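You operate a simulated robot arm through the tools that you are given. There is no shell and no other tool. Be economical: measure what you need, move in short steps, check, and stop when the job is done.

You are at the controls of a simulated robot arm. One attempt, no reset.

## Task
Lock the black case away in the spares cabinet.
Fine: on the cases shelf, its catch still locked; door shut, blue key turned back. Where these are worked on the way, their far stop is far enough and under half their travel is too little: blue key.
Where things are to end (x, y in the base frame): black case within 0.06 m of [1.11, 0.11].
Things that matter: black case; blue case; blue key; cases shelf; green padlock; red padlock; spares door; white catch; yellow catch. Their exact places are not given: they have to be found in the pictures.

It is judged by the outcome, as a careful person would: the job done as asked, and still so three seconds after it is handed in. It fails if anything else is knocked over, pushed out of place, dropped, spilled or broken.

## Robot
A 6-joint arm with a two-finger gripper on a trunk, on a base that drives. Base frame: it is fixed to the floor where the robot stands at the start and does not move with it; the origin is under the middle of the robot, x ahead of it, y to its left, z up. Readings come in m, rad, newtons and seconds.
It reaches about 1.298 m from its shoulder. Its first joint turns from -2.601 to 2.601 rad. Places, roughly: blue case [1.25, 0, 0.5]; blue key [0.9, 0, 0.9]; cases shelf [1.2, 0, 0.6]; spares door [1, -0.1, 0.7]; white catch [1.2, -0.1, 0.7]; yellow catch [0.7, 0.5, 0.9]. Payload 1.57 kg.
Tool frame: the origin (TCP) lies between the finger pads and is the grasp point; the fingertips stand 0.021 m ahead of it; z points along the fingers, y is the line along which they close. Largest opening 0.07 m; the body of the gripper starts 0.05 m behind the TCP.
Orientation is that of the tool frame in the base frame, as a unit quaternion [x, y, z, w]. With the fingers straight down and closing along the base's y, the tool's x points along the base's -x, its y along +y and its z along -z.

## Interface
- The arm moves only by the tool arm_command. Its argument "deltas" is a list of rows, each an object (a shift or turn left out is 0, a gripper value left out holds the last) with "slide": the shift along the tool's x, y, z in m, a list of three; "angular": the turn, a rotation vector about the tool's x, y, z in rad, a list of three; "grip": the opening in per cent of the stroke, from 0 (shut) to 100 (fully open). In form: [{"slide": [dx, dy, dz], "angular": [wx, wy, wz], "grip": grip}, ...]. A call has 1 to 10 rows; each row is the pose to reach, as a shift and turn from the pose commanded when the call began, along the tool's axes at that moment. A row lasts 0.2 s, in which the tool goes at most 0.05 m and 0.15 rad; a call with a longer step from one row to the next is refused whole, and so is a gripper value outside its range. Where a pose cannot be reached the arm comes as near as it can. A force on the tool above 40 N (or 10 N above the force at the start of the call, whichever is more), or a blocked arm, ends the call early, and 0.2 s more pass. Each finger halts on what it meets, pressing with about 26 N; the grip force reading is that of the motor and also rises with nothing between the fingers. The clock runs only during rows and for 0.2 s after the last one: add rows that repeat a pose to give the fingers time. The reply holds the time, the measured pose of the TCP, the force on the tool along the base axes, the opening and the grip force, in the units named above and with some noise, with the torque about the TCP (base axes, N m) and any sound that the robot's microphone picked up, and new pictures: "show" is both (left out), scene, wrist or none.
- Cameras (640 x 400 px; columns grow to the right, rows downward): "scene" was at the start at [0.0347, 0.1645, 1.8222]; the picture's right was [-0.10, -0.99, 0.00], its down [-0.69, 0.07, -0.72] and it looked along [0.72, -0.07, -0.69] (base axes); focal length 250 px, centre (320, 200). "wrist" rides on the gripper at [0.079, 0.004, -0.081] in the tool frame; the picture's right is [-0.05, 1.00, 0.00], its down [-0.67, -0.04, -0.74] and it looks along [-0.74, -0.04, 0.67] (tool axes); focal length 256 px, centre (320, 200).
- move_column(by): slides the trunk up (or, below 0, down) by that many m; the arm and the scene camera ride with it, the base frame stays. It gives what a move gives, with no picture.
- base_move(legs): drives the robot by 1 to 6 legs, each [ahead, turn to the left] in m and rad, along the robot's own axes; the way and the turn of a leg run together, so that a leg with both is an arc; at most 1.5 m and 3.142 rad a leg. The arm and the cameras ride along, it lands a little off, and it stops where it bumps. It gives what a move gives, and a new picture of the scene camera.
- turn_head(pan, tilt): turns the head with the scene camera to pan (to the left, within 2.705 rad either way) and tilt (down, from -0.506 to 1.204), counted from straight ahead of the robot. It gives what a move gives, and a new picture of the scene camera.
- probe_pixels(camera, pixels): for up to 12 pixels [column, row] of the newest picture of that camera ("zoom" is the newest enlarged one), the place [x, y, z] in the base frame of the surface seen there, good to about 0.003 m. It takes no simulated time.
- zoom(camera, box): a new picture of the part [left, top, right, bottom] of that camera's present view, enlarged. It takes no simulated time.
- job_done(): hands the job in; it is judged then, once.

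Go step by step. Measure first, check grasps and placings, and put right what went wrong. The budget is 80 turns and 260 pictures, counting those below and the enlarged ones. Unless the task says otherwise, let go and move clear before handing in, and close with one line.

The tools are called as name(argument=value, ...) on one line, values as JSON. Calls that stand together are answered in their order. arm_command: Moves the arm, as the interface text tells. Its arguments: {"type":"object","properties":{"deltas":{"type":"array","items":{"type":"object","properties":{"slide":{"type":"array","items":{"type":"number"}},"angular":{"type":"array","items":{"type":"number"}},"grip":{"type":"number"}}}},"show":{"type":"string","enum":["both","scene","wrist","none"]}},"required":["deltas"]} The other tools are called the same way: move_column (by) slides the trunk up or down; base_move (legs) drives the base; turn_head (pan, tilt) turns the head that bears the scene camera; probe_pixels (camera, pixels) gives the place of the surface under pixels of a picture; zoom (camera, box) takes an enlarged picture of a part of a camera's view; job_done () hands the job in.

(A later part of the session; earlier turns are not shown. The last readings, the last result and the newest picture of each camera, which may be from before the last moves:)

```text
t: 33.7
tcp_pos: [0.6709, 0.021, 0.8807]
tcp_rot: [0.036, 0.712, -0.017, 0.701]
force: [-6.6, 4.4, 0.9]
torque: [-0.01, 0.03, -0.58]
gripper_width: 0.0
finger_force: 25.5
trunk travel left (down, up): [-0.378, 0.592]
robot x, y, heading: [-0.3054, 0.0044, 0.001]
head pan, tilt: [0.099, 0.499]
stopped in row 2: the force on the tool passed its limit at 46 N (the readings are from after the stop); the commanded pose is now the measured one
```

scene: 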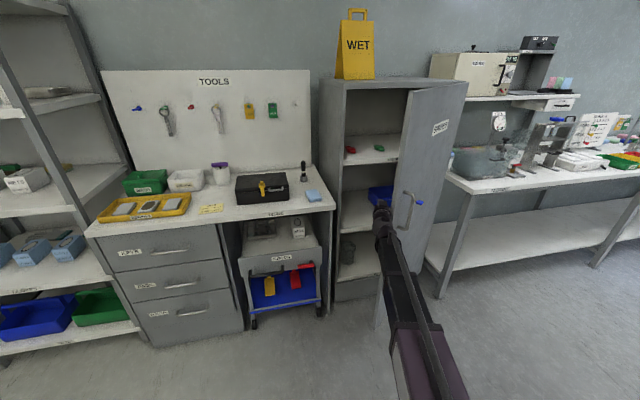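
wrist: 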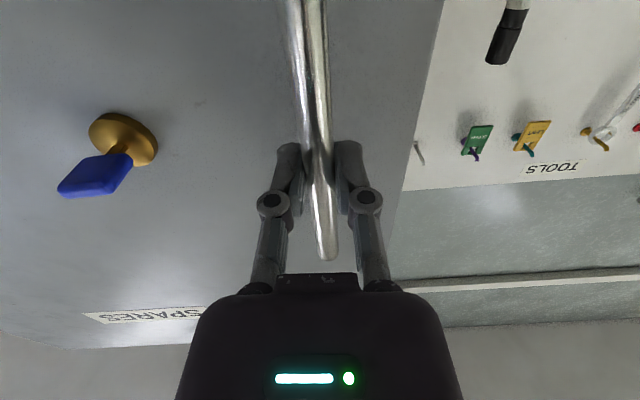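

It's resisting, so I need to see where the contact is.

arm_command(deltas=[{"slide": [0, 0.005, 0]}], show="wrist")

probe_pixels(camera="scene", pixels=[[407, 100], [402, 150], [396, 190], [450, 100], [430, 150], [425, 200], [455, 130], [385, 205], [390, 250]])

zoom(camera="scene", box=[330, 150, 470, 320])

```text
t: 34.1
tcp_pos: [0.673, 0.0247, 0.8797]
tcp_rot: [0.037, 0.712, -0.018, 0.701]
force: [-0.4, 0.5, -0.5]
torque: [0.0, -0.03, -0.01]
gripper_width: 0.0
finger_force: 26.1
trunk travel left (down, up): [-0.378, 0.592]
robot x, y, heading: [-0.3052, 0.0059, -0.003]
head pan, tilt: [0.099, 0.499]
```

wrist: 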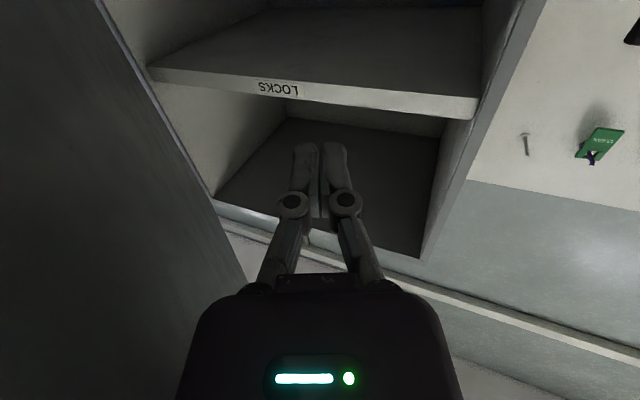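

```text
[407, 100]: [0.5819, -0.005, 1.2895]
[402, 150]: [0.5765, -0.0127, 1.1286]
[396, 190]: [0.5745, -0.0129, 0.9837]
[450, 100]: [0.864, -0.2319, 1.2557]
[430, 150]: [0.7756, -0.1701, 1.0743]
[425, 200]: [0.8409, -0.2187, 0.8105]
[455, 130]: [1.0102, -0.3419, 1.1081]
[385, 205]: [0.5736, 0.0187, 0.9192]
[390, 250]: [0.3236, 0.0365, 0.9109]
```

```text
2.35 times, centred on (400, 235) of scene
```

zoom: 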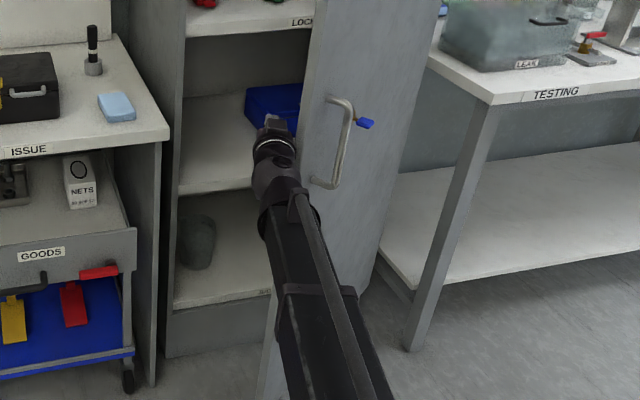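

The wrist is pushing on the door's free edge at (0.578, −0.01). Gripping the edge panel itself, with the tool pointing toward the hinge, gives a cleaner pull. I'll back out and turn to face the edge.

arm_command(deltas=[{"slide": [0, 0.03, -0.03]}, {"slide": [0, 0.05, -0.07]}, {"slide": [0, 0.06, -0.11], "angular": [0.08, 0, 0]}, {"slide": [0, 0.055, -0.15], "angular": [0.2, 0, 0]}, {"slide": [0, 0.045, -0.19], "angular": [0.33, 0, 0], "grip": 100}, {"slide": [0, 0.035, -0.206], "angular": [0.46, 0, 0], "grip": 100}, {"slide": [0, 0.029, -0.206], "angular": [0.565, 0, 0], "grip": 100}, {"slide": [0, 0.029, -0.206], "angular": [0.565, 0, 0], "grip": 100}], show="both")

```text
t: 35.9
tcp_pos: [0.4674, 0.07, 0.8779]
tcp_rot: [0.23, 0.678, -0.216, 0.664]
force: [-0.2, -0.1, 0.7]
torque: [0.02, 0.03, 0.0]
gripper_width: 0.0701
finger_force: 0.0
out of reach, approached as far as the arm can: row 2, 3, 4, 5, 6, 7, 8
trunk travel left (down, up): [-0.378, 0.592]
robot x, y, heading: [-0.305, 0.0067, -0.001]
head pan, tilt: [0.099, 0.499]
```

scene: 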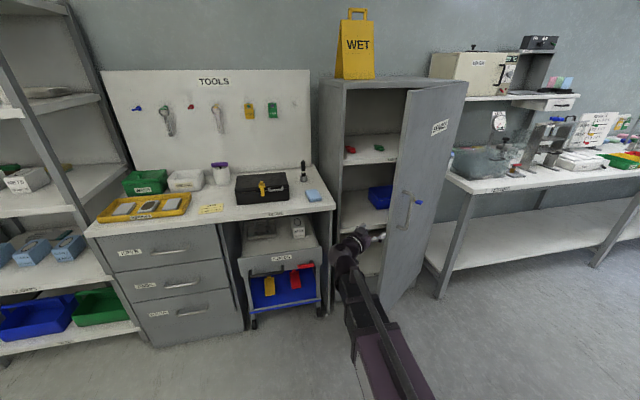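
wrist: 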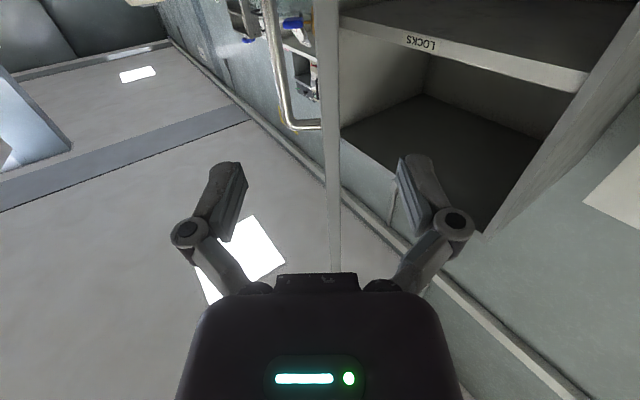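

The door edge sits neatly between the fingers at (333,150). I'll probe its distance.

probe_pixels(camera="wrist", pixels=[[330, 100], [328, 20], [333, 150], [334, 200], [335, 240], [270, 60], [300, 124]])

```text
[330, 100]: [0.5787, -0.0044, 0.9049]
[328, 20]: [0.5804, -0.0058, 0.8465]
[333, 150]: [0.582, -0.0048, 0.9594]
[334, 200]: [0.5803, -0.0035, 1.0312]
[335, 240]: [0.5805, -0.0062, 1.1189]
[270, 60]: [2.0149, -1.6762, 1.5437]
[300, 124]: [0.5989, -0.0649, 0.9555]
```

The edge is 0.135 ahead and 7 mm to the left. I'll advance and grip it.

arm_command(deltas=[{"slide": [0, 0.007, 0.045]}, {"slide": [0, 0.007, 0.09]}, {"slide": [0, 0.007, 0.125]}, {"slide": [0, 0.007, 0.144]}, {"slide": [0, 0.007, 0.144], "grip": 0}, {"slide": [0, 0.007, 0.144], "grip": 0}, {"slide": [0, 0.007, 0.144], "grip": 0}, {"slide": [0, 0.007, 0.144], "grip": 0}], show="wrist")

```text
t: 37.7
tcp_pos: [0.5879, -0.0095, 0.8766]
tcp_rot: [0.229, 0.68, -0.215, 0.663]
force: [-11.2, 6.7, -4.5]
torque: [-0.13, 0.73, -0.07]
gripper_width: 0.0181
finger_force: 31.5
out of reach, approached as far as the arm can: row 3, 4, 5, 6, 7, 8
trunk travel left (down, up): [-0.378, 0.592]
robot x, y, heading: [-0.3036, 0.004, 0.001]
head pan, tilt: [0.099, 0.499]
```

wrist: 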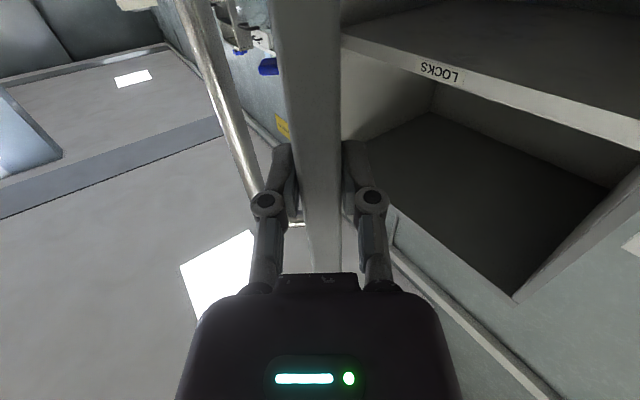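

The edge is gripped (18 mm). I'll swing it open along the arc about the hinge.

arm_command(deltas=[{"slide": [0, -0.0219, 0], "angular": [-0.04, 0, 0]}, {"slide": [0, -0.0546, 0.0017], "angular": [-0.1, 0, 0]}, {"slide": [0, -0.0926, 0.0062], "angular": [-0.17, 0, 0]}, {"slide": [0, -0.1356, 0.0145], "angular": [-0.25, 0, 0]}, {"slide": [0, -0.1778, 0.0263], "angular": [-0.33, 0, 0]}, {"slide": [0, -0.2188, 0.0414], "angular": [-0.41, 0, 0]}, {"slide": [0, -0.2586, 0.0597], "angular": [-0.49, 0, 0]}, {"slide": [0, -0.2968, 0.0812], "angular": [-0.57, 0, 0]}], show="scene")

```text
t: 39.4
tcp_pos: [0.4875, -0.2346, 0.8934]
tcp_rot: [0.059, 0.68, -0.053, 0.729]
force: [2.2, 0.7, -26.4]
torque: [-0.36, 0.32, -1.03]
gripper_width: 0.0189
finger_force: 32.3
out of reach, approached as far as the arm can: row 6, 7, 8
trunk travel left (down, up): [-0.378, 0.592]
robot x, y, heading: [-0.3052, 0.0017, -0.001]
head pan, tilt: [0.099, 0.499]
stopped in row 8: the force on the tool passed its limit at 99 N (the readings are from after the stop); the commanded pose is now the measured one
```

scene: 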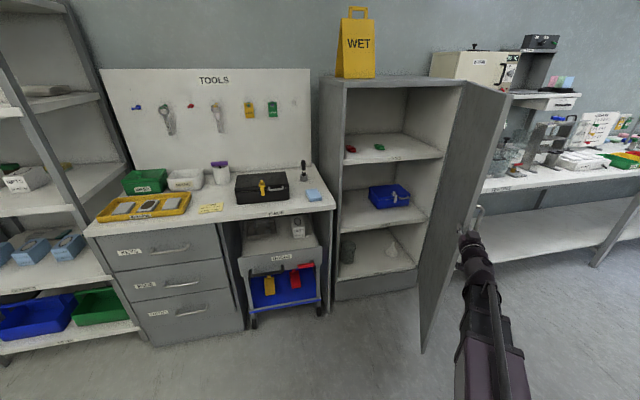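

The door is now about 60° open and the shelves are visible (blue case at (388,195)). The arm hit its limit here, so I'll release and back off.

arm_command(deltas=[{"grip": 100}, {"grip": 100}, {"grip": 100}, {"slide": [0, 0, -0.03]}, {"slide": [0, 0, -0.06]}, {"slide": [0, 0.0, -0.09]}], show="both")

```text
t: 40.8
tcp_pos: [0.3961, -0.2237, 0.896]
tcp_rot: [0.059, 0.68, -0.05, 0.729]
force: [0.7, 0.2, 0.1]
torque: [-0.02, 0.02, 0.0]
gripper_width: 0.0697
finger_force: 0.1
out of reach, approached as far as the arm can: row 5, 6
trunk travel left (down, up): [-0.378, 0.592]
robot x, y, heading: [-0.2988, 0.0039, -0.0]
head pan, tilt: [0.099, 0.499]
```

scene: 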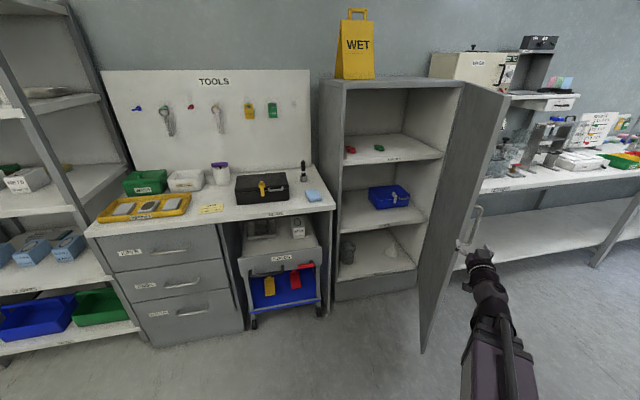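
wrist: 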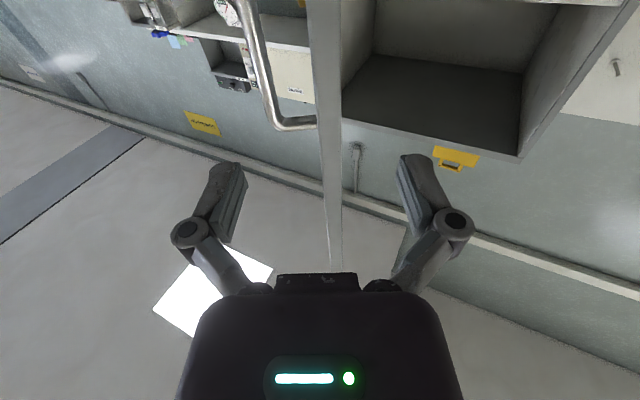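

The door stays put. I'll zoom into the cabinet to measure the cases shelf and the blue case.

zoom(camera="scene", box=[320, 120, 440, 270])

probe_pixels(camera="zoom", pixels=[[100, 230], [90, 300], [130, 280], [200, 280], [125, 195], [245, 200], [240, 220], [130, 235], [190, 300], [80, 175], [220, 110], [330, 290]])

probe_pixels(camera="scene", pixels=[[343, 235], [343, 218], [385, 215], [410, 225], [372, 190], [405, 185], [408, 203], [375, 208], [345, 165], [437, 155], [350, 205], [505, 95]])

```text
2.67 times, centred on (380, 195) of scene
```

zoom: 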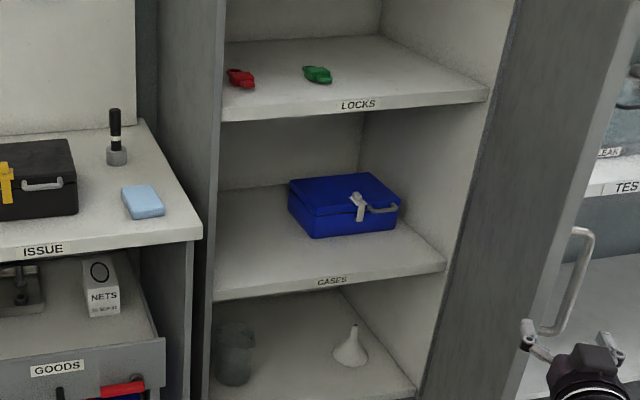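

```text
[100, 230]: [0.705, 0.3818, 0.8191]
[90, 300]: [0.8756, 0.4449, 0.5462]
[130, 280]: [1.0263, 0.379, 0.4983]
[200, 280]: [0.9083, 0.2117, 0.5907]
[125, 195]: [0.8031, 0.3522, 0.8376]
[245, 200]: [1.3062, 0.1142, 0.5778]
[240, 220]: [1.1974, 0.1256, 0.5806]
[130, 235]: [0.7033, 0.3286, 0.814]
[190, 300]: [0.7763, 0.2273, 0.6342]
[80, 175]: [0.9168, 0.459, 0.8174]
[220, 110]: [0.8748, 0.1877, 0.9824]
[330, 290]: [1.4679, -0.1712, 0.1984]
```

```text
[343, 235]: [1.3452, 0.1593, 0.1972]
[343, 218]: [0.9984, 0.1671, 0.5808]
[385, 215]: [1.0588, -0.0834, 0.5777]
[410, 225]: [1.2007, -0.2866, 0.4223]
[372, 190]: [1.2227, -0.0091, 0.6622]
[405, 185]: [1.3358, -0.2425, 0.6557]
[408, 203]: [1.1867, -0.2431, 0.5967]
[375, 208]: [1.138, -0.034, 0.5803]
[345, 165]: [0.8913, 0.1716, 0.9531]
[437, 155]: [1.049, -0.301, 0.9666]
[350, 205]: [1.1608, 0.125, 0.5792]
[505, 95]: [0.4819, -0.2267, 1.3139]
```

The cases shelf is at z 0.579, the blue case starts well right of the target, and 60° of door gives enough room. I'll swing the arm toward the black case's handle.

arm_command(deltas=[{"slide": [0, 0.042, 0.004], "angular": [-0.058, 0.0085, 0.004]}, {"slide": [0, 0.084, 0.008], "angular": [-0.117, 0.017, 0.008]}, {"slide": [0, 0.126, 0.012], "angular": [-0.175, 0.0255, 0.012]}, {"slide": [0, 0.168, 0.016], "angular": [-0.233, 0.034, 0.016]}, {"slide": [0, 0.21, 0.02], "angular": [-0.292, 0.0425, 0.02]}, {"slide": [0, 0.252, 0.025], "angular": [-0.35, 0.051, 0.024]}, {"slide": [0, 0.294, 0.03], "angular": [-0.409, 0.06, 0.028]}, {"slide": [0, 0.337, 0.035], "angular": [-0.467, 0.068, 0.032]}], show="none")

```text
t: 42.5
tcp_pos: [0.4831, 0.1073, 0.8854]
tcp_rot: [-0.097, 0.694, 0.122, 0.702]
force: [-0.6, -0.6, -0.4]
torque: [-0.02, -0.02, 0.01]
gripper_width: 0.0699
finger_force: 0.0
out of reach, approached as far as the arm can: row 2, 3, 4, 5, 6, 7, 8
trunk travel left (down, up): [-0.378, 0.592]
robot x, y, heading: [-0.3027, 0.0048, 0.001]
head pan, tilt: [0.099, 0.499]
```

Heading is now aligned with the case. I'll move to the pre-grasp point while rolling so that the fingers close vertically.

arm_command(deltas=[{"slide": [0, 0.028, 0.018], "angular": [0, 0, 0.15]}, {"slide": [0, 0.056, 0.036], "angular": [0, 0, 0.3]}, {"slide": [0, 0.084, 0.054], "angular": [0, 0, 0.45]}, {"slide": [0, 0.112, 0.072], "angular": [0, 0, 0.6]}, {"slide": [0, 0.14, 0.09], "angular": [0, 0, 0.75]}, {"slide": [0, 0.168, 0.108], "angular": [0, 0, 0.9]}, {"slide": [0, 0.196, 0.126], "angular": [0, 0, 1.05]}, {"slide": [0, 0.224, 0.144], "angular": [0, 0, 1.2]}, {"slide": [0, 0.252, 0.162], "angular": [0, 0, 1.35]}, {"slide": [0, 0.2815, 0.182], "angular": [0, 0, 1.5]}], show="both")

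```text
t: 44.8
tcp_pos: [0.5699, 0.4304, 0.8841]
tcp_rot: [0.343, 0.616, 0.519, 0.483]
force: [0.4, 0.5, 3.1]
torque: [-0.06, 0.15, 0.01]
gripper_width: 0.0698
finger_force: 0.1
out of reach, approached as far as the arm can: row 2, 3, 4, 5, 6, 7, 8, 9, 10
trunk travel left (down, up): [-0.378, 0.592]
robot x, y, heading: [-0.3042, 0.0051, 0.002]
head pan, tilt: [0.099, 0.499]
```

scene: 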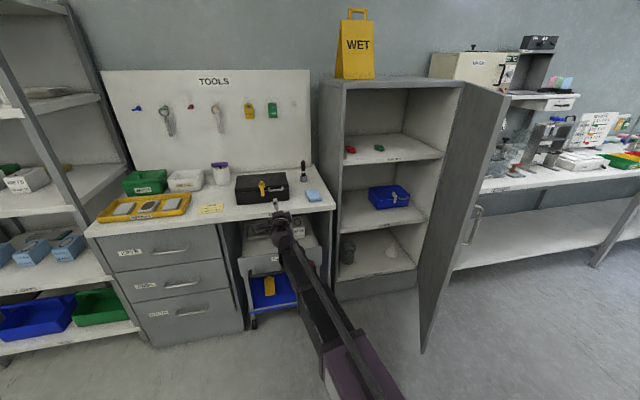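
wrist: 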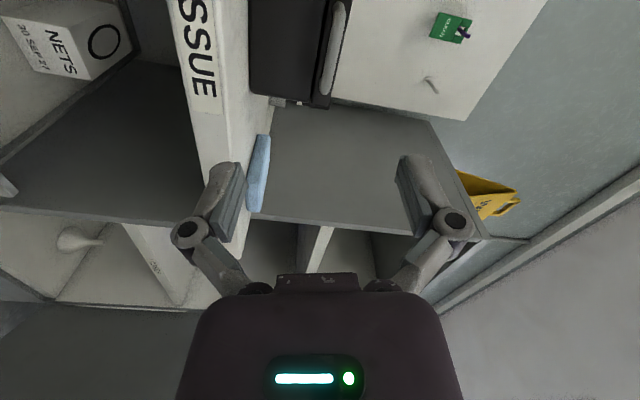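

The handle appears at (332,50) in the wrist view, right being up. I'll probe it.

probe_pixels(camera="wrist", pixels=[[328, 20], [330, 50], [328, 85], [326, 97], [342, 15], [344, 40], [300, 60], [255, 60], [310, 103], [200, 60]])

zoom(camera="wrist", box=[240, 0, 400, 120])

```text
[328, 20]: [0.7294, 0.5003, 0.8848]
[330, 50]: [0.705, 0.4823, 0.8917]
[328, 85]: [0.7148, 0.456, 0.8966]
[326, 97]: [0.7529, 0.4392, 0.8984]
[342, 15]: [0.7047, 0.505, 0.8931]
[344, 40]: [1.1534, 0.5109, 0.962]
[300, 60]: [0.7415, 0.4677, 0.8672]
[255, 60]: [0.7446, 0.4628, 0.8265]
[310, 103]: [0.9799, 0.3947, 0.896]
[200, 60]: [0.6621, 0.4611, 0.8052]
```

```text
3.33 times, centred on (320, 60) of wrist
```

zoom: 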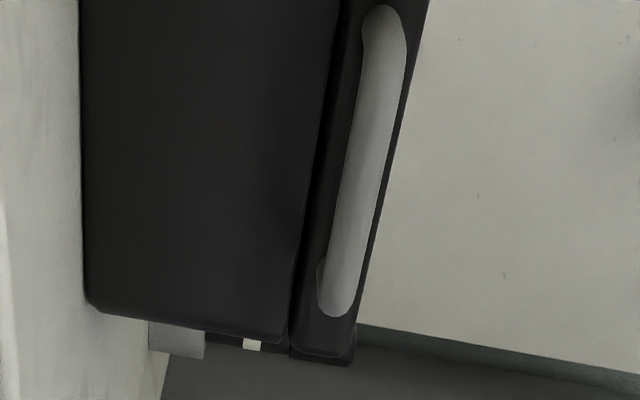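

The bar centre is at about (0.711, 0.481, 0.892) and my roll is about 0.24 rad short. I'll raise 8 mm and finish the roll.

move_column(by=0.008)

arm_command(deltas=[{"angular": [0, 0, 0.12]}, {"angular": [0, 0, 0.24]}, {"angular": [0, 0, 0.24]}], show="wrist")

```text
t: 45.3
tcp_pos: [0.5692, 0.4291, 0.8927]
tcp_rot: [0.401, 0.575, 0.568, 0.431]
force: [-0.2, 0.0, 0.1]
torque: [-0.03, 0.02, -0.02]
gripper_width: 0.0698
finger_force: 0.0
trunk travel left (down, up): [-0.386, 0.584]
robot x, y, heading: [-0.3065, 0.003, 0.002]
head pan, tilt: [0.099, 0.499]
```

```text
t: 46.1
tcp_pos: [0.5683, 0.4306, 0.8925]
tcp_rot: [0.467, 0.523, 0.616, 0.36]
force: [-0.1, -0.3, 0.1]
torque: [0.0, 0.02, 0.03]
gripper_width: 0.07
finger_force: 0.2
trunk travel left (down, up): [-0.386, 0.584]
robot x, y, heading: [-0.3071, 0.0037, -0.004]
head pan, tilt: [0.099, 0.499]
```

wrist: 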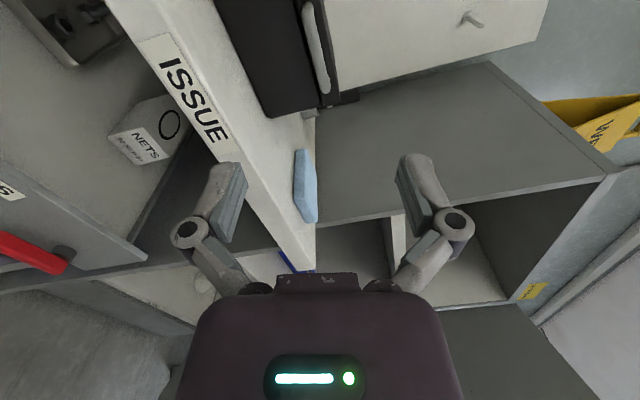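

The earlier shortfall was only lag, so now it is over-rolled. I'll roll back 0.22.

arm_command(deltas=[{"angular": [0, 0, -0.11]}, {"slide": [0, 0, 0.03], "angular": [0, 0, -0.22]}, {"slide": [0, 0, 0.06], "angular": [0, 0, -0.22]}, {"slide": [0, 0, 0.06], "angular": [0, 0, -0.22]}, {"slide": [0, 0, 0.06], "angular": [0, 0, -0.22]}], show="wrist")

probe_pixels(camera="wrist", pixels=[[330, 20], [330, 60], [328, 85], [330, 40]])

```text
t: 47.3
tcp_pos: [0.6285, 0.4486, 0.8942]
tcp_rot: [0.407, 0.57, 0.572, 0.426]
force: [0.1, -0.5, 0.0]
torque: [-0.02, -0.02, -0.02]
gripper_width: 0.0696
finger_force: 0.1
trunk travel left (down, up): [-0.386, 0.584]
robot x, y, heading: [-0.3067, 0.0048, -0.0]
head pan, tilt: [0.099, 0.499]
```

wrist: 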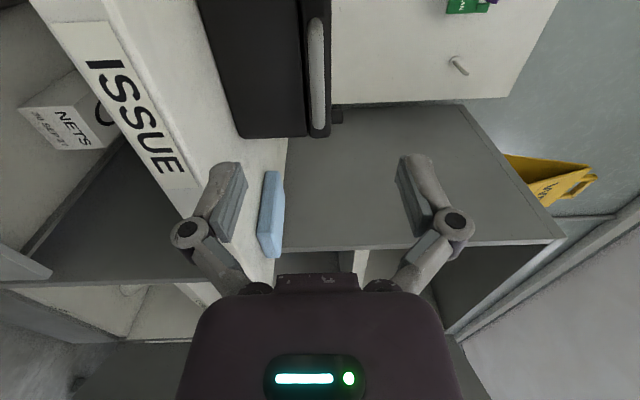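

```text
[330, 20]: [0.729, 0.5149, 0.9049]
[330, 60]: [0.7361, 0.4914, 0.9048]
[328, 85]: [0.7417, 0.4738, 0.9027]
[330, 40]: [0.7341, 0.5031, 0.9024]
```

Aligned: the bar is at (317,60), centred. I'll advance 0.092, bringing the fingertips near the case face, and close.

arm_command(deltas=[{"slide": [0.004, 0, 0.03]}, {"slide": [0.004, 0, 0.06]}, {"slide": [0.004, 0, 0.08]}, {"slide": [0.004, 0, 0.092]}, {"slide": [0.004, 0, 0.092], "grip": 0}, {"slide": [0.004, 0, 0.092], "grip": 0}, {"slide": [0.004, 0, 0.092], "grip": 0}, {"slide": [0.004, 0, 0.092], "grip": 0}], show="both")

```text
t: 49.1
tcp_pos: [0.7117, 0.4821, 0.8926]
tcp_rot: [0.407, 0.57, 0.573, 0.426]
force: [-2.5, -1.0, -0.3]
torque: [0.26, 0.12, 0.17]
gripper_width: 0.0089
finger_force: 26.4
trunk travel left (down, up): [-0.386, 0.584]
robot x, y, heading: [-0.3056, 0.0046, 0.003]
head pan, tilt: [0.099, 0.499]
```

scene: 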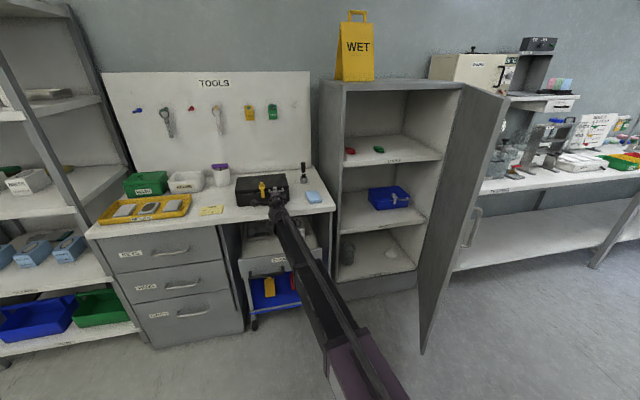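
wrist: 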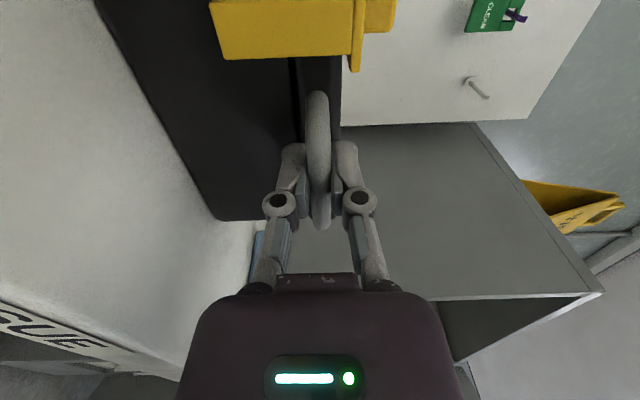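

The handle bar is gripped at 8.9 mm. I'll do a small test lift with the trunk.

move_column(by=0.03)

arm_command(deltas=[{"slide": [0, 0, 0]}], show="both")

zoom(camera="scene", box=[210, 150, 340, 230])

```text
t: 49.9
tcp_pos: [0.7143, 0.4816, 0.9236]
tcp_rot: [0.407, 0.57, 0.573, 0.426]
force: [0.0, -1.2, -0.8]
torque: [0.2, 0.03, -0.1]
gripper_width: 0.0089
finger_force: 26.0
trunk travel left (down, up): [-0.416, 0.554]
robot x, y, heading: [-0.3073, 0.0056, -0.002]
head pan, tilt: [0.099, 0.499]
```

```text
t: 50.3
tcp_pos: [0.7123, 0.4806, 0.9237]
tcp_rot: [0.406, 0.571, 0.573, 0.426]
force: [0.4, -0.9, -1.7]
torque: [0.14, 0.05, -0.12]
gripper_width: 0.0088
finger_force: 26.2
trunk travel left (down, up): [-0.416, 0.554]
robot x, y, heading: [-0.3065, 0.0051, 0.001]
head pan, tilt: [0.099, 0.499]
```

scene: 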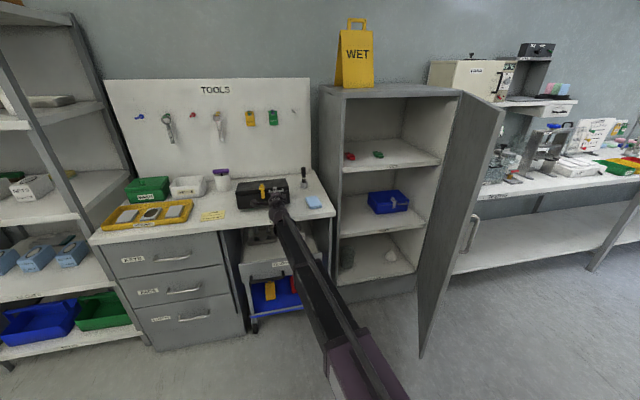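
wrist: 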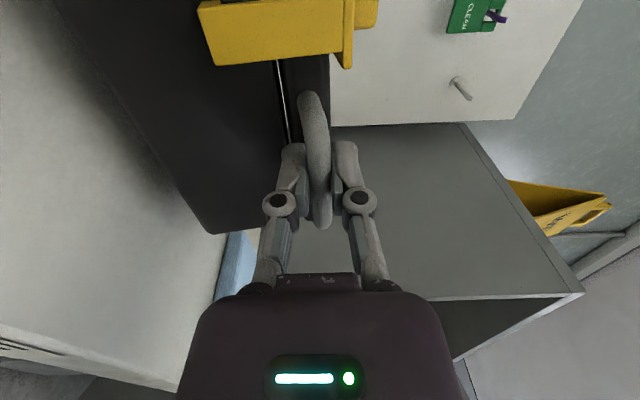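

```text
4.92 times, centred on (275, 190) of scene
```

zoom: 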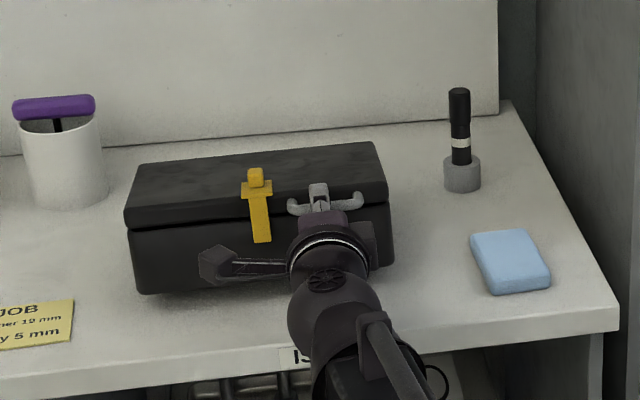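

The case lifts level and is light, with the catch untouched. Before carrying it I'll look down at the arm to see where the elbow is, to keep clear of the door.

turn_head(pan=-0.3, tilt=1.1)

```text
t: 51.3
tcp_pos: [0.7144, 0.4822, 0.9228]
tcp_rot: [0.407, 0.569, 0.573, 0.426]
force: [0.0, -1.2, -2.4]
torque: [0.13, 0.0, -0.13]
gripper_width: 0.0086
finger_force: 25.5
trunk travel left (down, up): [-0.416, 0.554]
robot x, y, heading: [-0.3084, 0.0032, -0.002]
head pan, tilt: [-0.3, 1.1]
```

scene: 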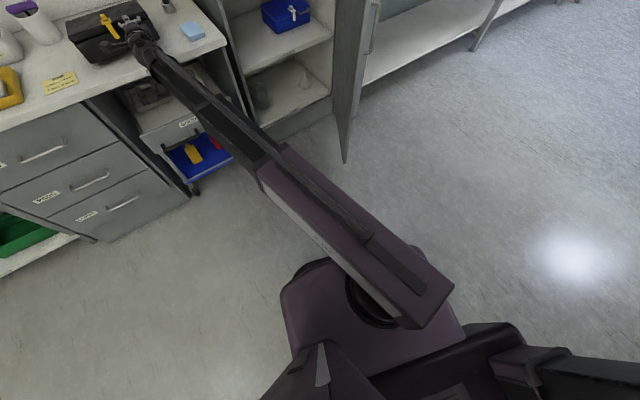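

The arm is a straight telescoping boom with no elbow, so the door clearance is fine. I'll lift 3 cm more and retract the case straight back.

move_column(by=0.03)

arm_command(deltas=[{"slide": [0, 0, -0.02]}, {"slide": [0, 0, -0.05]}, {"slide": [0, 0, -0.08]}, {"slide": [0, 0, -0.11]}, {"slide": [0, 0, -0.14]}, {"slide": [0, 0, -0.17]}, {"slide": [0, 0, -0.185]}], show="both")

```text
t: 52.0
tcp_pos: [0.7127, 0.4812, 0.9537]
tcp_rot: [0.407, 0.57, 0.573, 0.426]
force: [0.2, -0.7, -1.4]
torque: [0.18, 0.04, -0.05]
gripper_width: 0.0086
finger_force: 26.2
trunk travel left (down, up): [-0.446, 0.524]
robot x, y, heading: [-0.3057, 0.0019, -0.0]
head pan, tilt: [-0.3, 1.1]
```

```text
t: 53.6
tcp_pos: [0.5374, 0.4215, 0.9539]
tcp_rot: [0.407, 0.571, 0.572, 0.425]
force: [-0.8, -1.3, -1.8]
torque: [0.12, 0.16, 0.08]
gripper_width: 0.0088
finger_force: 25.6
out of reach, approached as far as the arm can: row 7
trunk travel left (down, up): [-0.446, 0.524]
robot x, y, heading: [-0.3051, 0.0037, -0.003]
head pan, tilt: [-0.3, 1.1]
```

scene: 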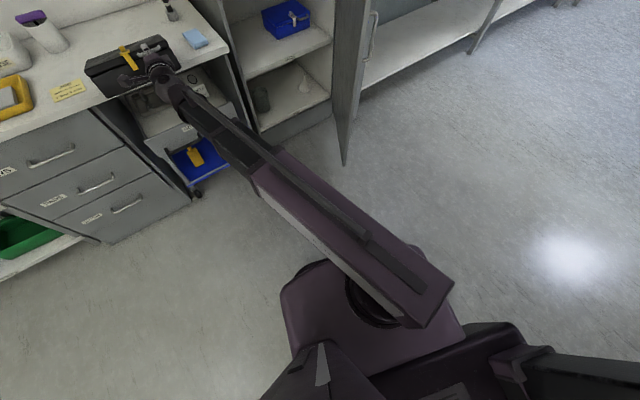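
wrist: 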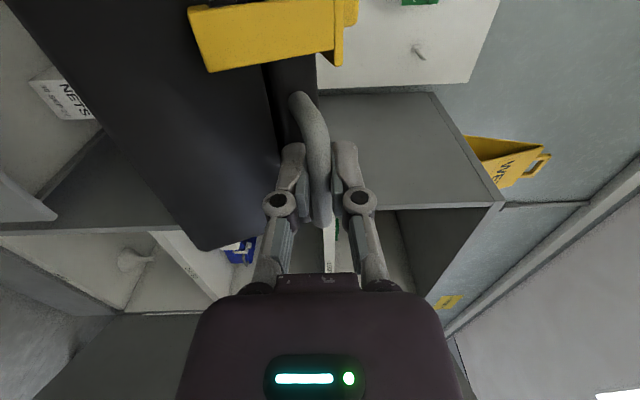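

The case is clear of the bench and tilts slightly, left end down. I'll carry it sideways in front of the open cabinet.

arm_command(deltas=[{"slide": [-0.015, 0, 0]}, {"slide": [-0.04, 0, 0]}, {"slide": [-0.07, 0, 0]}, {"slide": [-0.1, 0, 0]}, {"slide": [-0.13, 0, 0]}, {"slide": [-0.16, 0, 0]}, {"slide": [-0.19, 0, 0]}, {"slide": [-0.22, 0, 0]}, {"slide": [-0.245, 0, 0]}, {"slide": [-0.26, 0, 0]}], show="none")

arm_command(deltas=[{"slide": [-0.015, 0, 0]}, {"slide": [-0.04, 0, 0]}, {"slide": [-0.07, 0, 0]}, {"slide": [-0.1, 0, 0]}, {"slide": [-0.13, 0, 0]}, {"slide": [-0.16, 0, 0]}, {"slide": [-0.19, 0, 0]}, {"slide": [-0.22, 0, 0]}, {"slide": [-0.245, 0, 0]}, {"slide": [-0.26, 0, 0]}], show="both")

```text
t: 55.8
tcp_pos: [0.6184, 0.1769, 0.9611]
tcp_rot: [0.461, 0.51, 0.626, 0.368]
force: [0.1, 0.9, -3.8]
torque: [-0.33, -0.31, -0.02]
gripper_width: 0.0091
finger_force: 25.8
out of reach, approached as far as the arm can: row 5, 6, 7, 8, 10
trunk travel left (down, up): [-0.446, 0.524]
robot x, y, heading: [-0.3066, 0.0045, 0.006]
head pan, tilt: [-0.3, 1.1]
```

```text
t: 58.0
tcp_pos: [0.696, -0.0673, 0.9585]
tcp_rot: [0.397, 0.564, 0.577, 0.438]
force: [-0.5, -0.6, -4.9]
torque: [-0.2, -0.12, 0.03]
gripper_width: 0.0089
finger_force: 25.7
out of reach, approached as far as the arm can: row 8
trunk travel left (down, up): [-0.446, 0.524]
robot x, y, heading: [-0.3029, 0.0043, 0.002]
head pan, tilt: [-0.3, 1.1]
```

scene: 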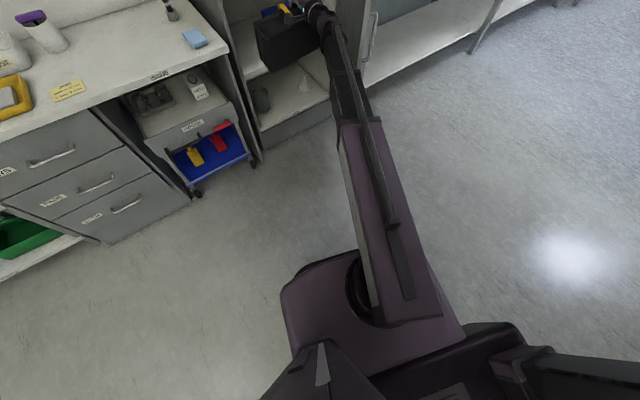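
wrist: 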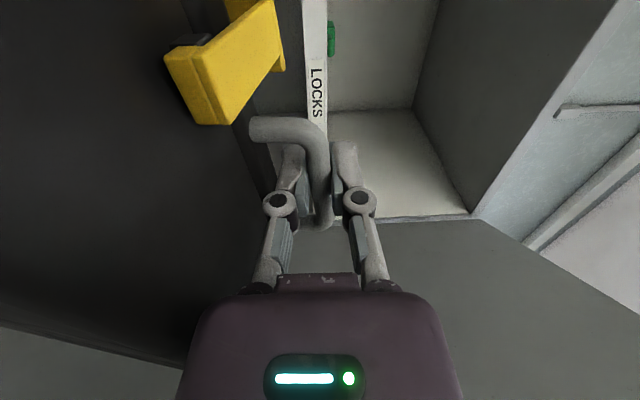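

The case has swung in the grip. I'll look at it properly.

turn_head(pan=0.0, tilt=0.5)

zoom(camera="scene", box=[220, 120, 420, 270])

```text
t: 59.0
tcp_pos: [0.6961, -0.0666, 0.9602]
tcp_rot: [0.396, 0.564, 0.577, 0.438]
force: [0.9, 0.3, -4.7]
torque: [-0.22, -0.12, -0.02]
gripper_width: 0.0085
finger_force: 25.7
trunk travel left (down, up): [-0.446, 0.524]
robot x, y, heading: [-0.3052, 0.0048, -0.001]
head pan, tilt: [0.0, 0.499]
```

scene: 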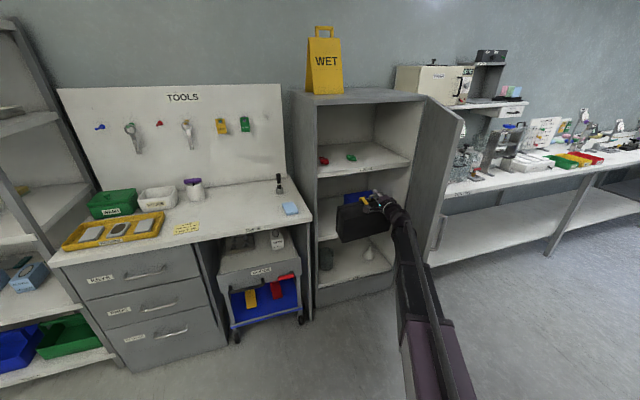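

```text
2.67 times, centred on (320, 195) of scene
```

zoom: 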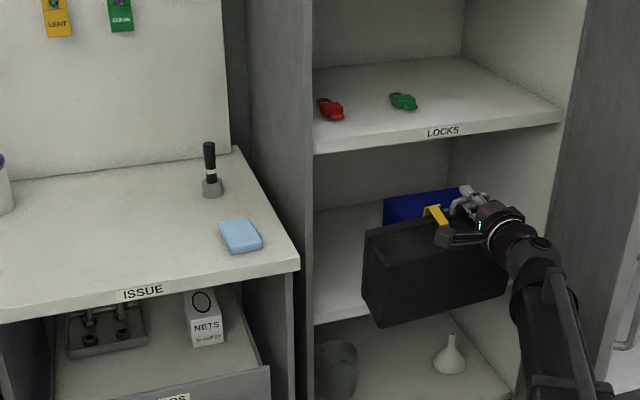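

The case now hangs from its handle with its bottom facing me and its left end low; the load is about 4.8 N. I'll measure the tilt.

probe_pixels(camera="zoom", pixels=[[368, 245], [368, 300], [385, 322], [500, 292], [425, 240], [440, 310], [375, 232], [440, 262], [432, 212], [500, 265], [395, 205], [410, 290]])

```text
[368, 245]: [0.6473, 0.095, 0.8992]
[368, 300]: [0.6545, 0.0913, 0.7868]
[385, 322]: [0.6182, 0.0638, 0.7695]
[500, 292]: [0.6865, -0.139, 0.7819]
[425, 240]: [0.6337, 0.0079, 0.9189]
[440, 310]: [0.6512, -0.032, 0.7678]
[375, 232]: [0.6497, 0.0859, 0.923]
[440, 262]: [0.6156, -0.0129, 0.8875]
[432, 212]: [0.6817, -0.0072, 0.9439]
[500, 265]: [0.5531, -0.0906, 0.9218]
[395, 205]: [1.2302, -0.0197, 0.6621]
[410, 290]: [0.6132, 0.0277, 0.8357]
```

The case hangs with its bottom-back edge lowest (z ≈0.768), leaning the right way to be laid flat later. I'll lower to clear the upper shelf, then drive forward so the case enters over the cases shelf.

move_column(by=-0.14)

base_move(legs=[[0.14, 0]])

zoom(camera="scene", box=[260, 120, 460, 270])

```text
t: 60.7
tcp_pos: [0.6969, -0.067, 0.8194]
tcp_rot: [0.397, 0.564, 0.577, 0.437]
force: [0.2, 0.0, -5.4]
torque: [-0.24, -0.11, -0.01]
gripper_width: 0.0087
finger_force: 25.7
trunk travel left (down, up): [-0.306, 0.664]
robot x, y, heading: [-0.3082, 0.0062, -0.0]
head pan, tilt: [0.0, 0.499]
```

```text
t: 62.1
tcp_pos: [0.8333, -0.067, 0.8192]
tcp_rot: [0.397, 0.564, 0.577, 0.438]
force: [-0.7, 0.0, -4.4]
torque: [-0.2, -0.07, -0.02]
gripper_width: 0.0086
finger_force: 25.7
trunk travel left (down, up): [-0.306, 0.664]
robot x, y, heading: [-0.1715, 0.004, -0.002]
head pan, tilt: [0.0, 0.499]
```

scene: 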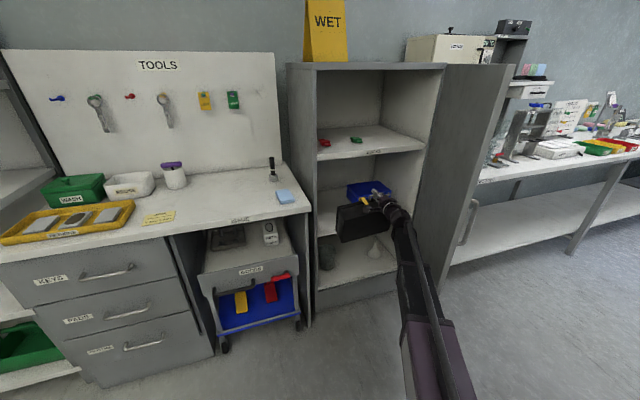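

```text
2.67 times, centred on (360, 195) of scene
```

zoom: 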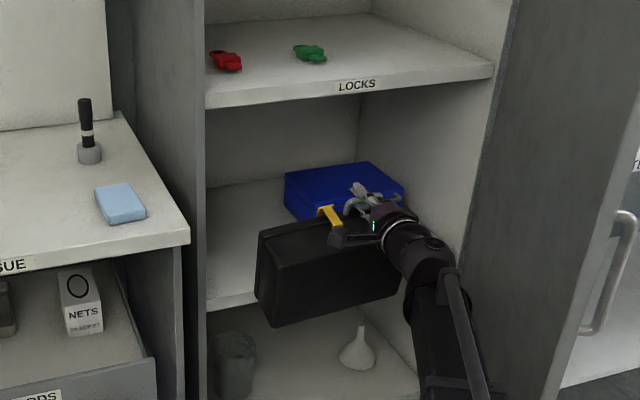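

There is good clearance. I'll check the upper shelf height and the case's lower edge, then drive on.

probe_pixels(camera="zoom", pixels=[[260, 104], [400, 85], [275, 322], [400, 290], [330, 312], [262, 240], [300, 270], [240, 303], [195, 200]])

base_move(legs=[[0.14, 0]])

zoom(camera="scene", box=[260, 120, 460, 270])

```text
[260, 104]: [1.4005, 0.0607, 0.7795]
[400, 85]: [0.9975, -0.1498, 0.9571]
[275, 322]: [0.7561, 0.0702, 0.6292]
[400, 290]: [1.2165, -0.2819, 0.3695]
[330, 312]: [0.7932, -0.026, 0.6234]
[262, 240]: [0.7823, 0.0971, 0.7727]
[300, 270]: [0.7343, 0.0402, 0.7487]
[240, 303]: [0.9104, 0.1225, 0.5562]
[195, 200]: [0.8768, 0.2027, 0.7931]
```

```text
t: 63.7
tcp_pos: [0.981, -0.0642, 0.819]
tcp_rot: [0.396, 0.565, 0.578, 0.436]
force: [-1.1, 1.1, -4.4]
torque: [-0.25, -0.07, -0.04]
gripper_width: 0.0089
finger_force: 25.9
trunk travel left (down, up): [-0.306, 0.664]
robot x, y, heading: [-0.0195, 0.0006, 0.002]
head pan, tilt: [0.0, 0.499]
```

scene: 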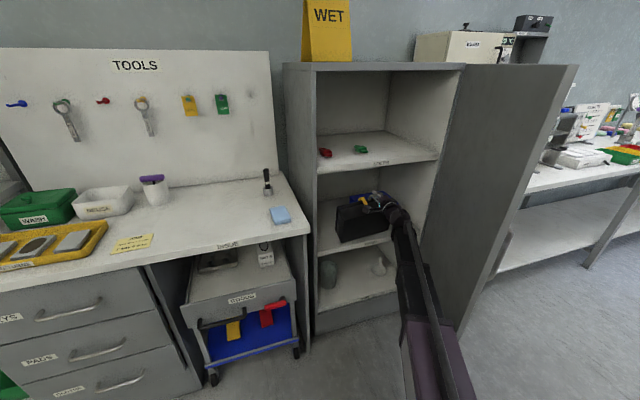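

```text
2.67 times, centred on (360, 195) of scene
```

zoom: 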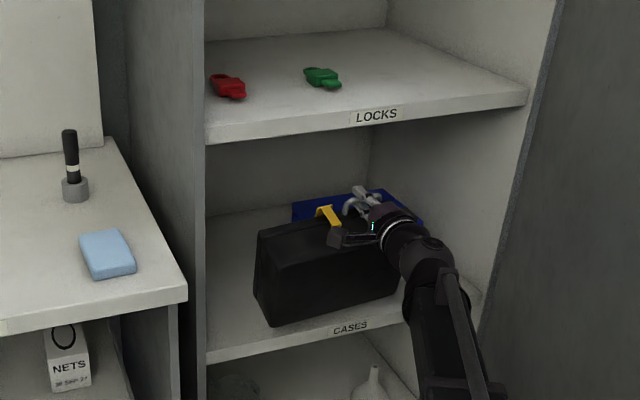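

The case is over the cases shelf. I'll shift 6 cm left, then 26 cm deeper.

arm_command(deltas=[{"slide": [0.02, 0, 0]}, {"slide": [0.045, 0, 0.01]}, {"slide": [0.06, 0, 0.03]}, {"slide": [0.06, 0, 0.065]}, {"slide": [0.06, 0, 0.1]}, {"slide": [0.06, 0, 0.135]}, {"slide": [0.06, 0, 0.17]}, {"slide": [0.06, 0, 0.205]}, {"slide": [0.06, 0, 0.24]}, {"slide": [0.06, 0, 0.26]}], show="scene")

zoom(camera="scene", box=[260, 120, 460, 270])

```text
t: 65.9
tcp_pos: [1.2099, 0.0738, 0.8192]
tcp_rot: [0.396, 0.565, 0.577, 0.436]
force: [0.3, 1.3, -5.2]
torque: [-0.06, -0.06, 0.0]
gripper_width: 0.0087
finger_force: 25.9
out of reach, approached as far as the arm can: row 6, 7, 8, 9, 10
trunk travel left (down, up): [-0.306, 0.664]
robot x, y, heading: [-0.0181, 0.0041, 0.001]
head pan, tilt: [0.0, 0.499]
```

scene: 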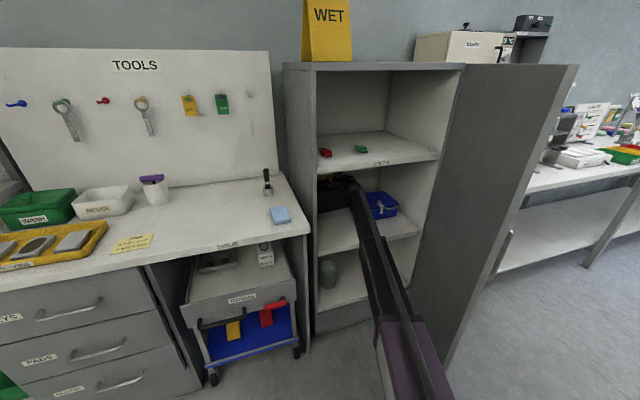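

```text
2.67 times, centred on (360, 195) of scene
```

zoom: 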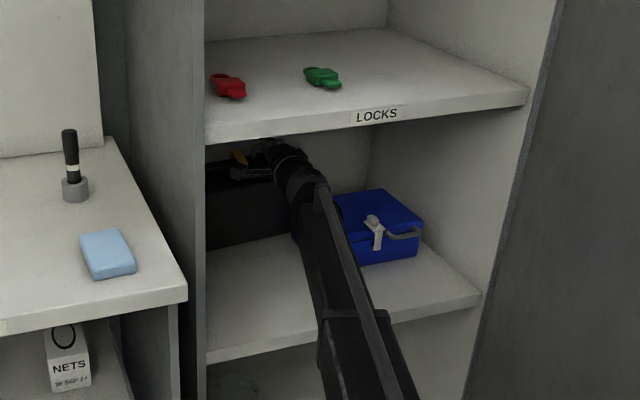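

In place. I'll lower until the bottom edge touches the shelf.

move_column(by=-0.046)

zoom(camera="scene", box=[300, 150, 420, 260])

```text
t: 66.8
tcp_pos: [1.2078, 0.0714, 0.7764]
tcp_rot: [0.396, 0.563, 0.578, 0.438]
force: [3.2, -3.6, 16.1]
torque: [0.44, 0.06, 0.13]
gripper_width: 0.0092
finger_force: 25.8
trunk travel left (down, up): [-0.26, 0.71]
robot x, y, heading: [-0.0248, 0.0027, -0.002]
head pan, tilt: [0.0, 0.499]
```

```text
3.64 times, centred on (360, 205) of scene
```

zoom: 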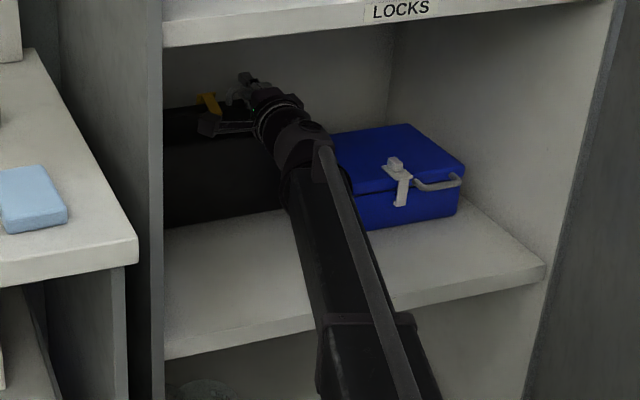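

It is touching (+16 N). I'll now pull the handle back to tip the case onto its bottom, in steps.

arm_command(deltas=[{"slide": [0, 0, -0.02]}, {"slide": [0, 0, -0.04]}, {"slide": [0, 0, -0.06]}, {"slide": [0, 0, -0.075]}], show="both")

```text
t: 67.8
tcp_pos: [1.1373, 0.0512, 0.7732]
tcp_rot: [0.395, 0.565, 0.578, 0.436]
force: [0.1, -0.4, -2.2]
torque: [0.38, 0.21, 0.06]
gripper_width: 0.0093
finger_force: 26.2
out of reach, approached as far as the arm can: row 4
trunk travel left (down, up): [-0.26, 0.71]
robot x, y, heading: [-0.0213, 0.0023, -0.002]
head pan, tilt: [0.0, 0.499]
```

scene: 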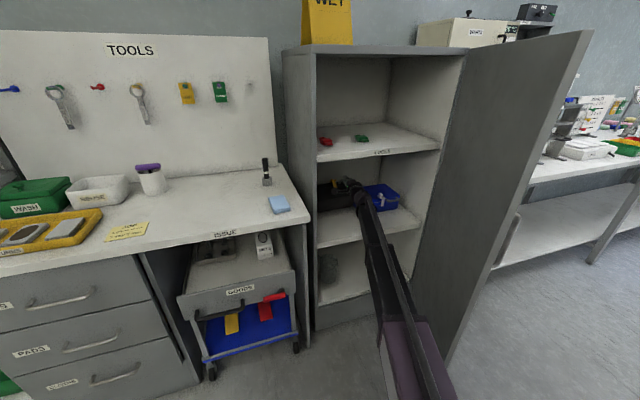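
wrist: 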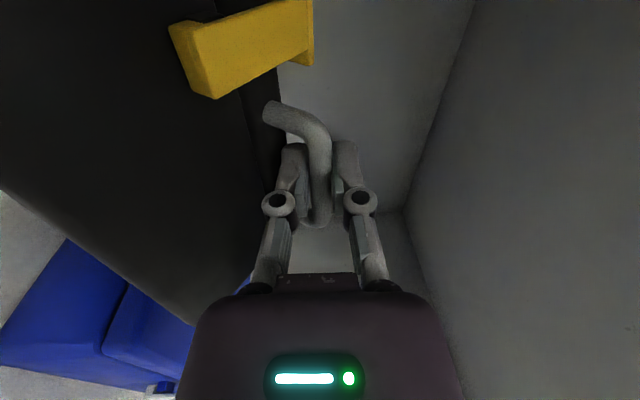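

The case is leaning back toward me and still partly hanging (−2 N). I'll lower and pull in alternation.

move_column(by=-0.03)

arm_command(deltas=[{"slide": [0, 0, -0.02]}, {"slide": [0, 0, -0.04]}], show="none")

move_column(by=-0.03)

zoom(camera="scene", box=[300, 150, 420, 260])

```text
t: 68.2
tcp_pos: [1.1314, 0.0496, 0.7701]
tcp_rot: [0.396, 0.561, 0.582, 0.436]
force: [-9.3, -3.0, 37.6]
torque: [0.45, -0.03, 0.01]
gripper_width: 0.0094
finger_force: 26.2
trunk travel left (down, up): [-0.249, 0.721]
robot x, y, heading: [-0.0175, -0.0002, -0.001]
head pan, tilt: [0.0, 0.499]
stopped: the force on the tool passed its limit at 52 N (the readings are from after the stop); the commanded pose is now the measured one
```

```text
t: 68.8
tcp_pos: [1.0988, 0.036, 0.7629]
tcp_rot: [0.398, 0.564, 0.578, 0.435]
force: [-1.1, -0.6, -0.8]
torque: [0.34, 0.17, 0.1]
gripper_width: 0.0087
finger_force: 26.2
trunk travel left (down, up): [-0.249, 0.721]
robot x, y, heading: [-0.0213, 0.0012, 0.001]
head pan, tilt: [0.0, 0.499]
```

```text
t: 69.5
tcp_pos: [1.0991, 0.0373, 0.7332]
tcp_rot: [0.398, 0.565, 0.578, 0.435]
force: [-0.7, 0.1, -2.9]
torque: [0.28, 0.11, 0.07]
gripper_width: 0.0091
finger_force: 26.2
trunk travel left (down, up): [-0.219, 0.751]
robot x, y, heading: [-0.0216, 0.0029, 0.003]
head pan, tilt: [0.0, 0.499]
```

```text
3.64 times, centred on (360, 205) of scene
```

zoom: 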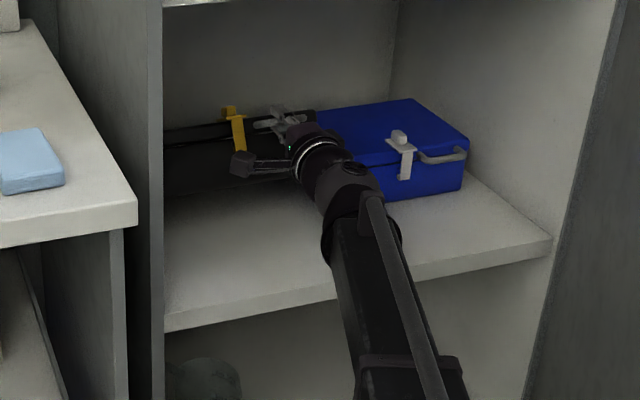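

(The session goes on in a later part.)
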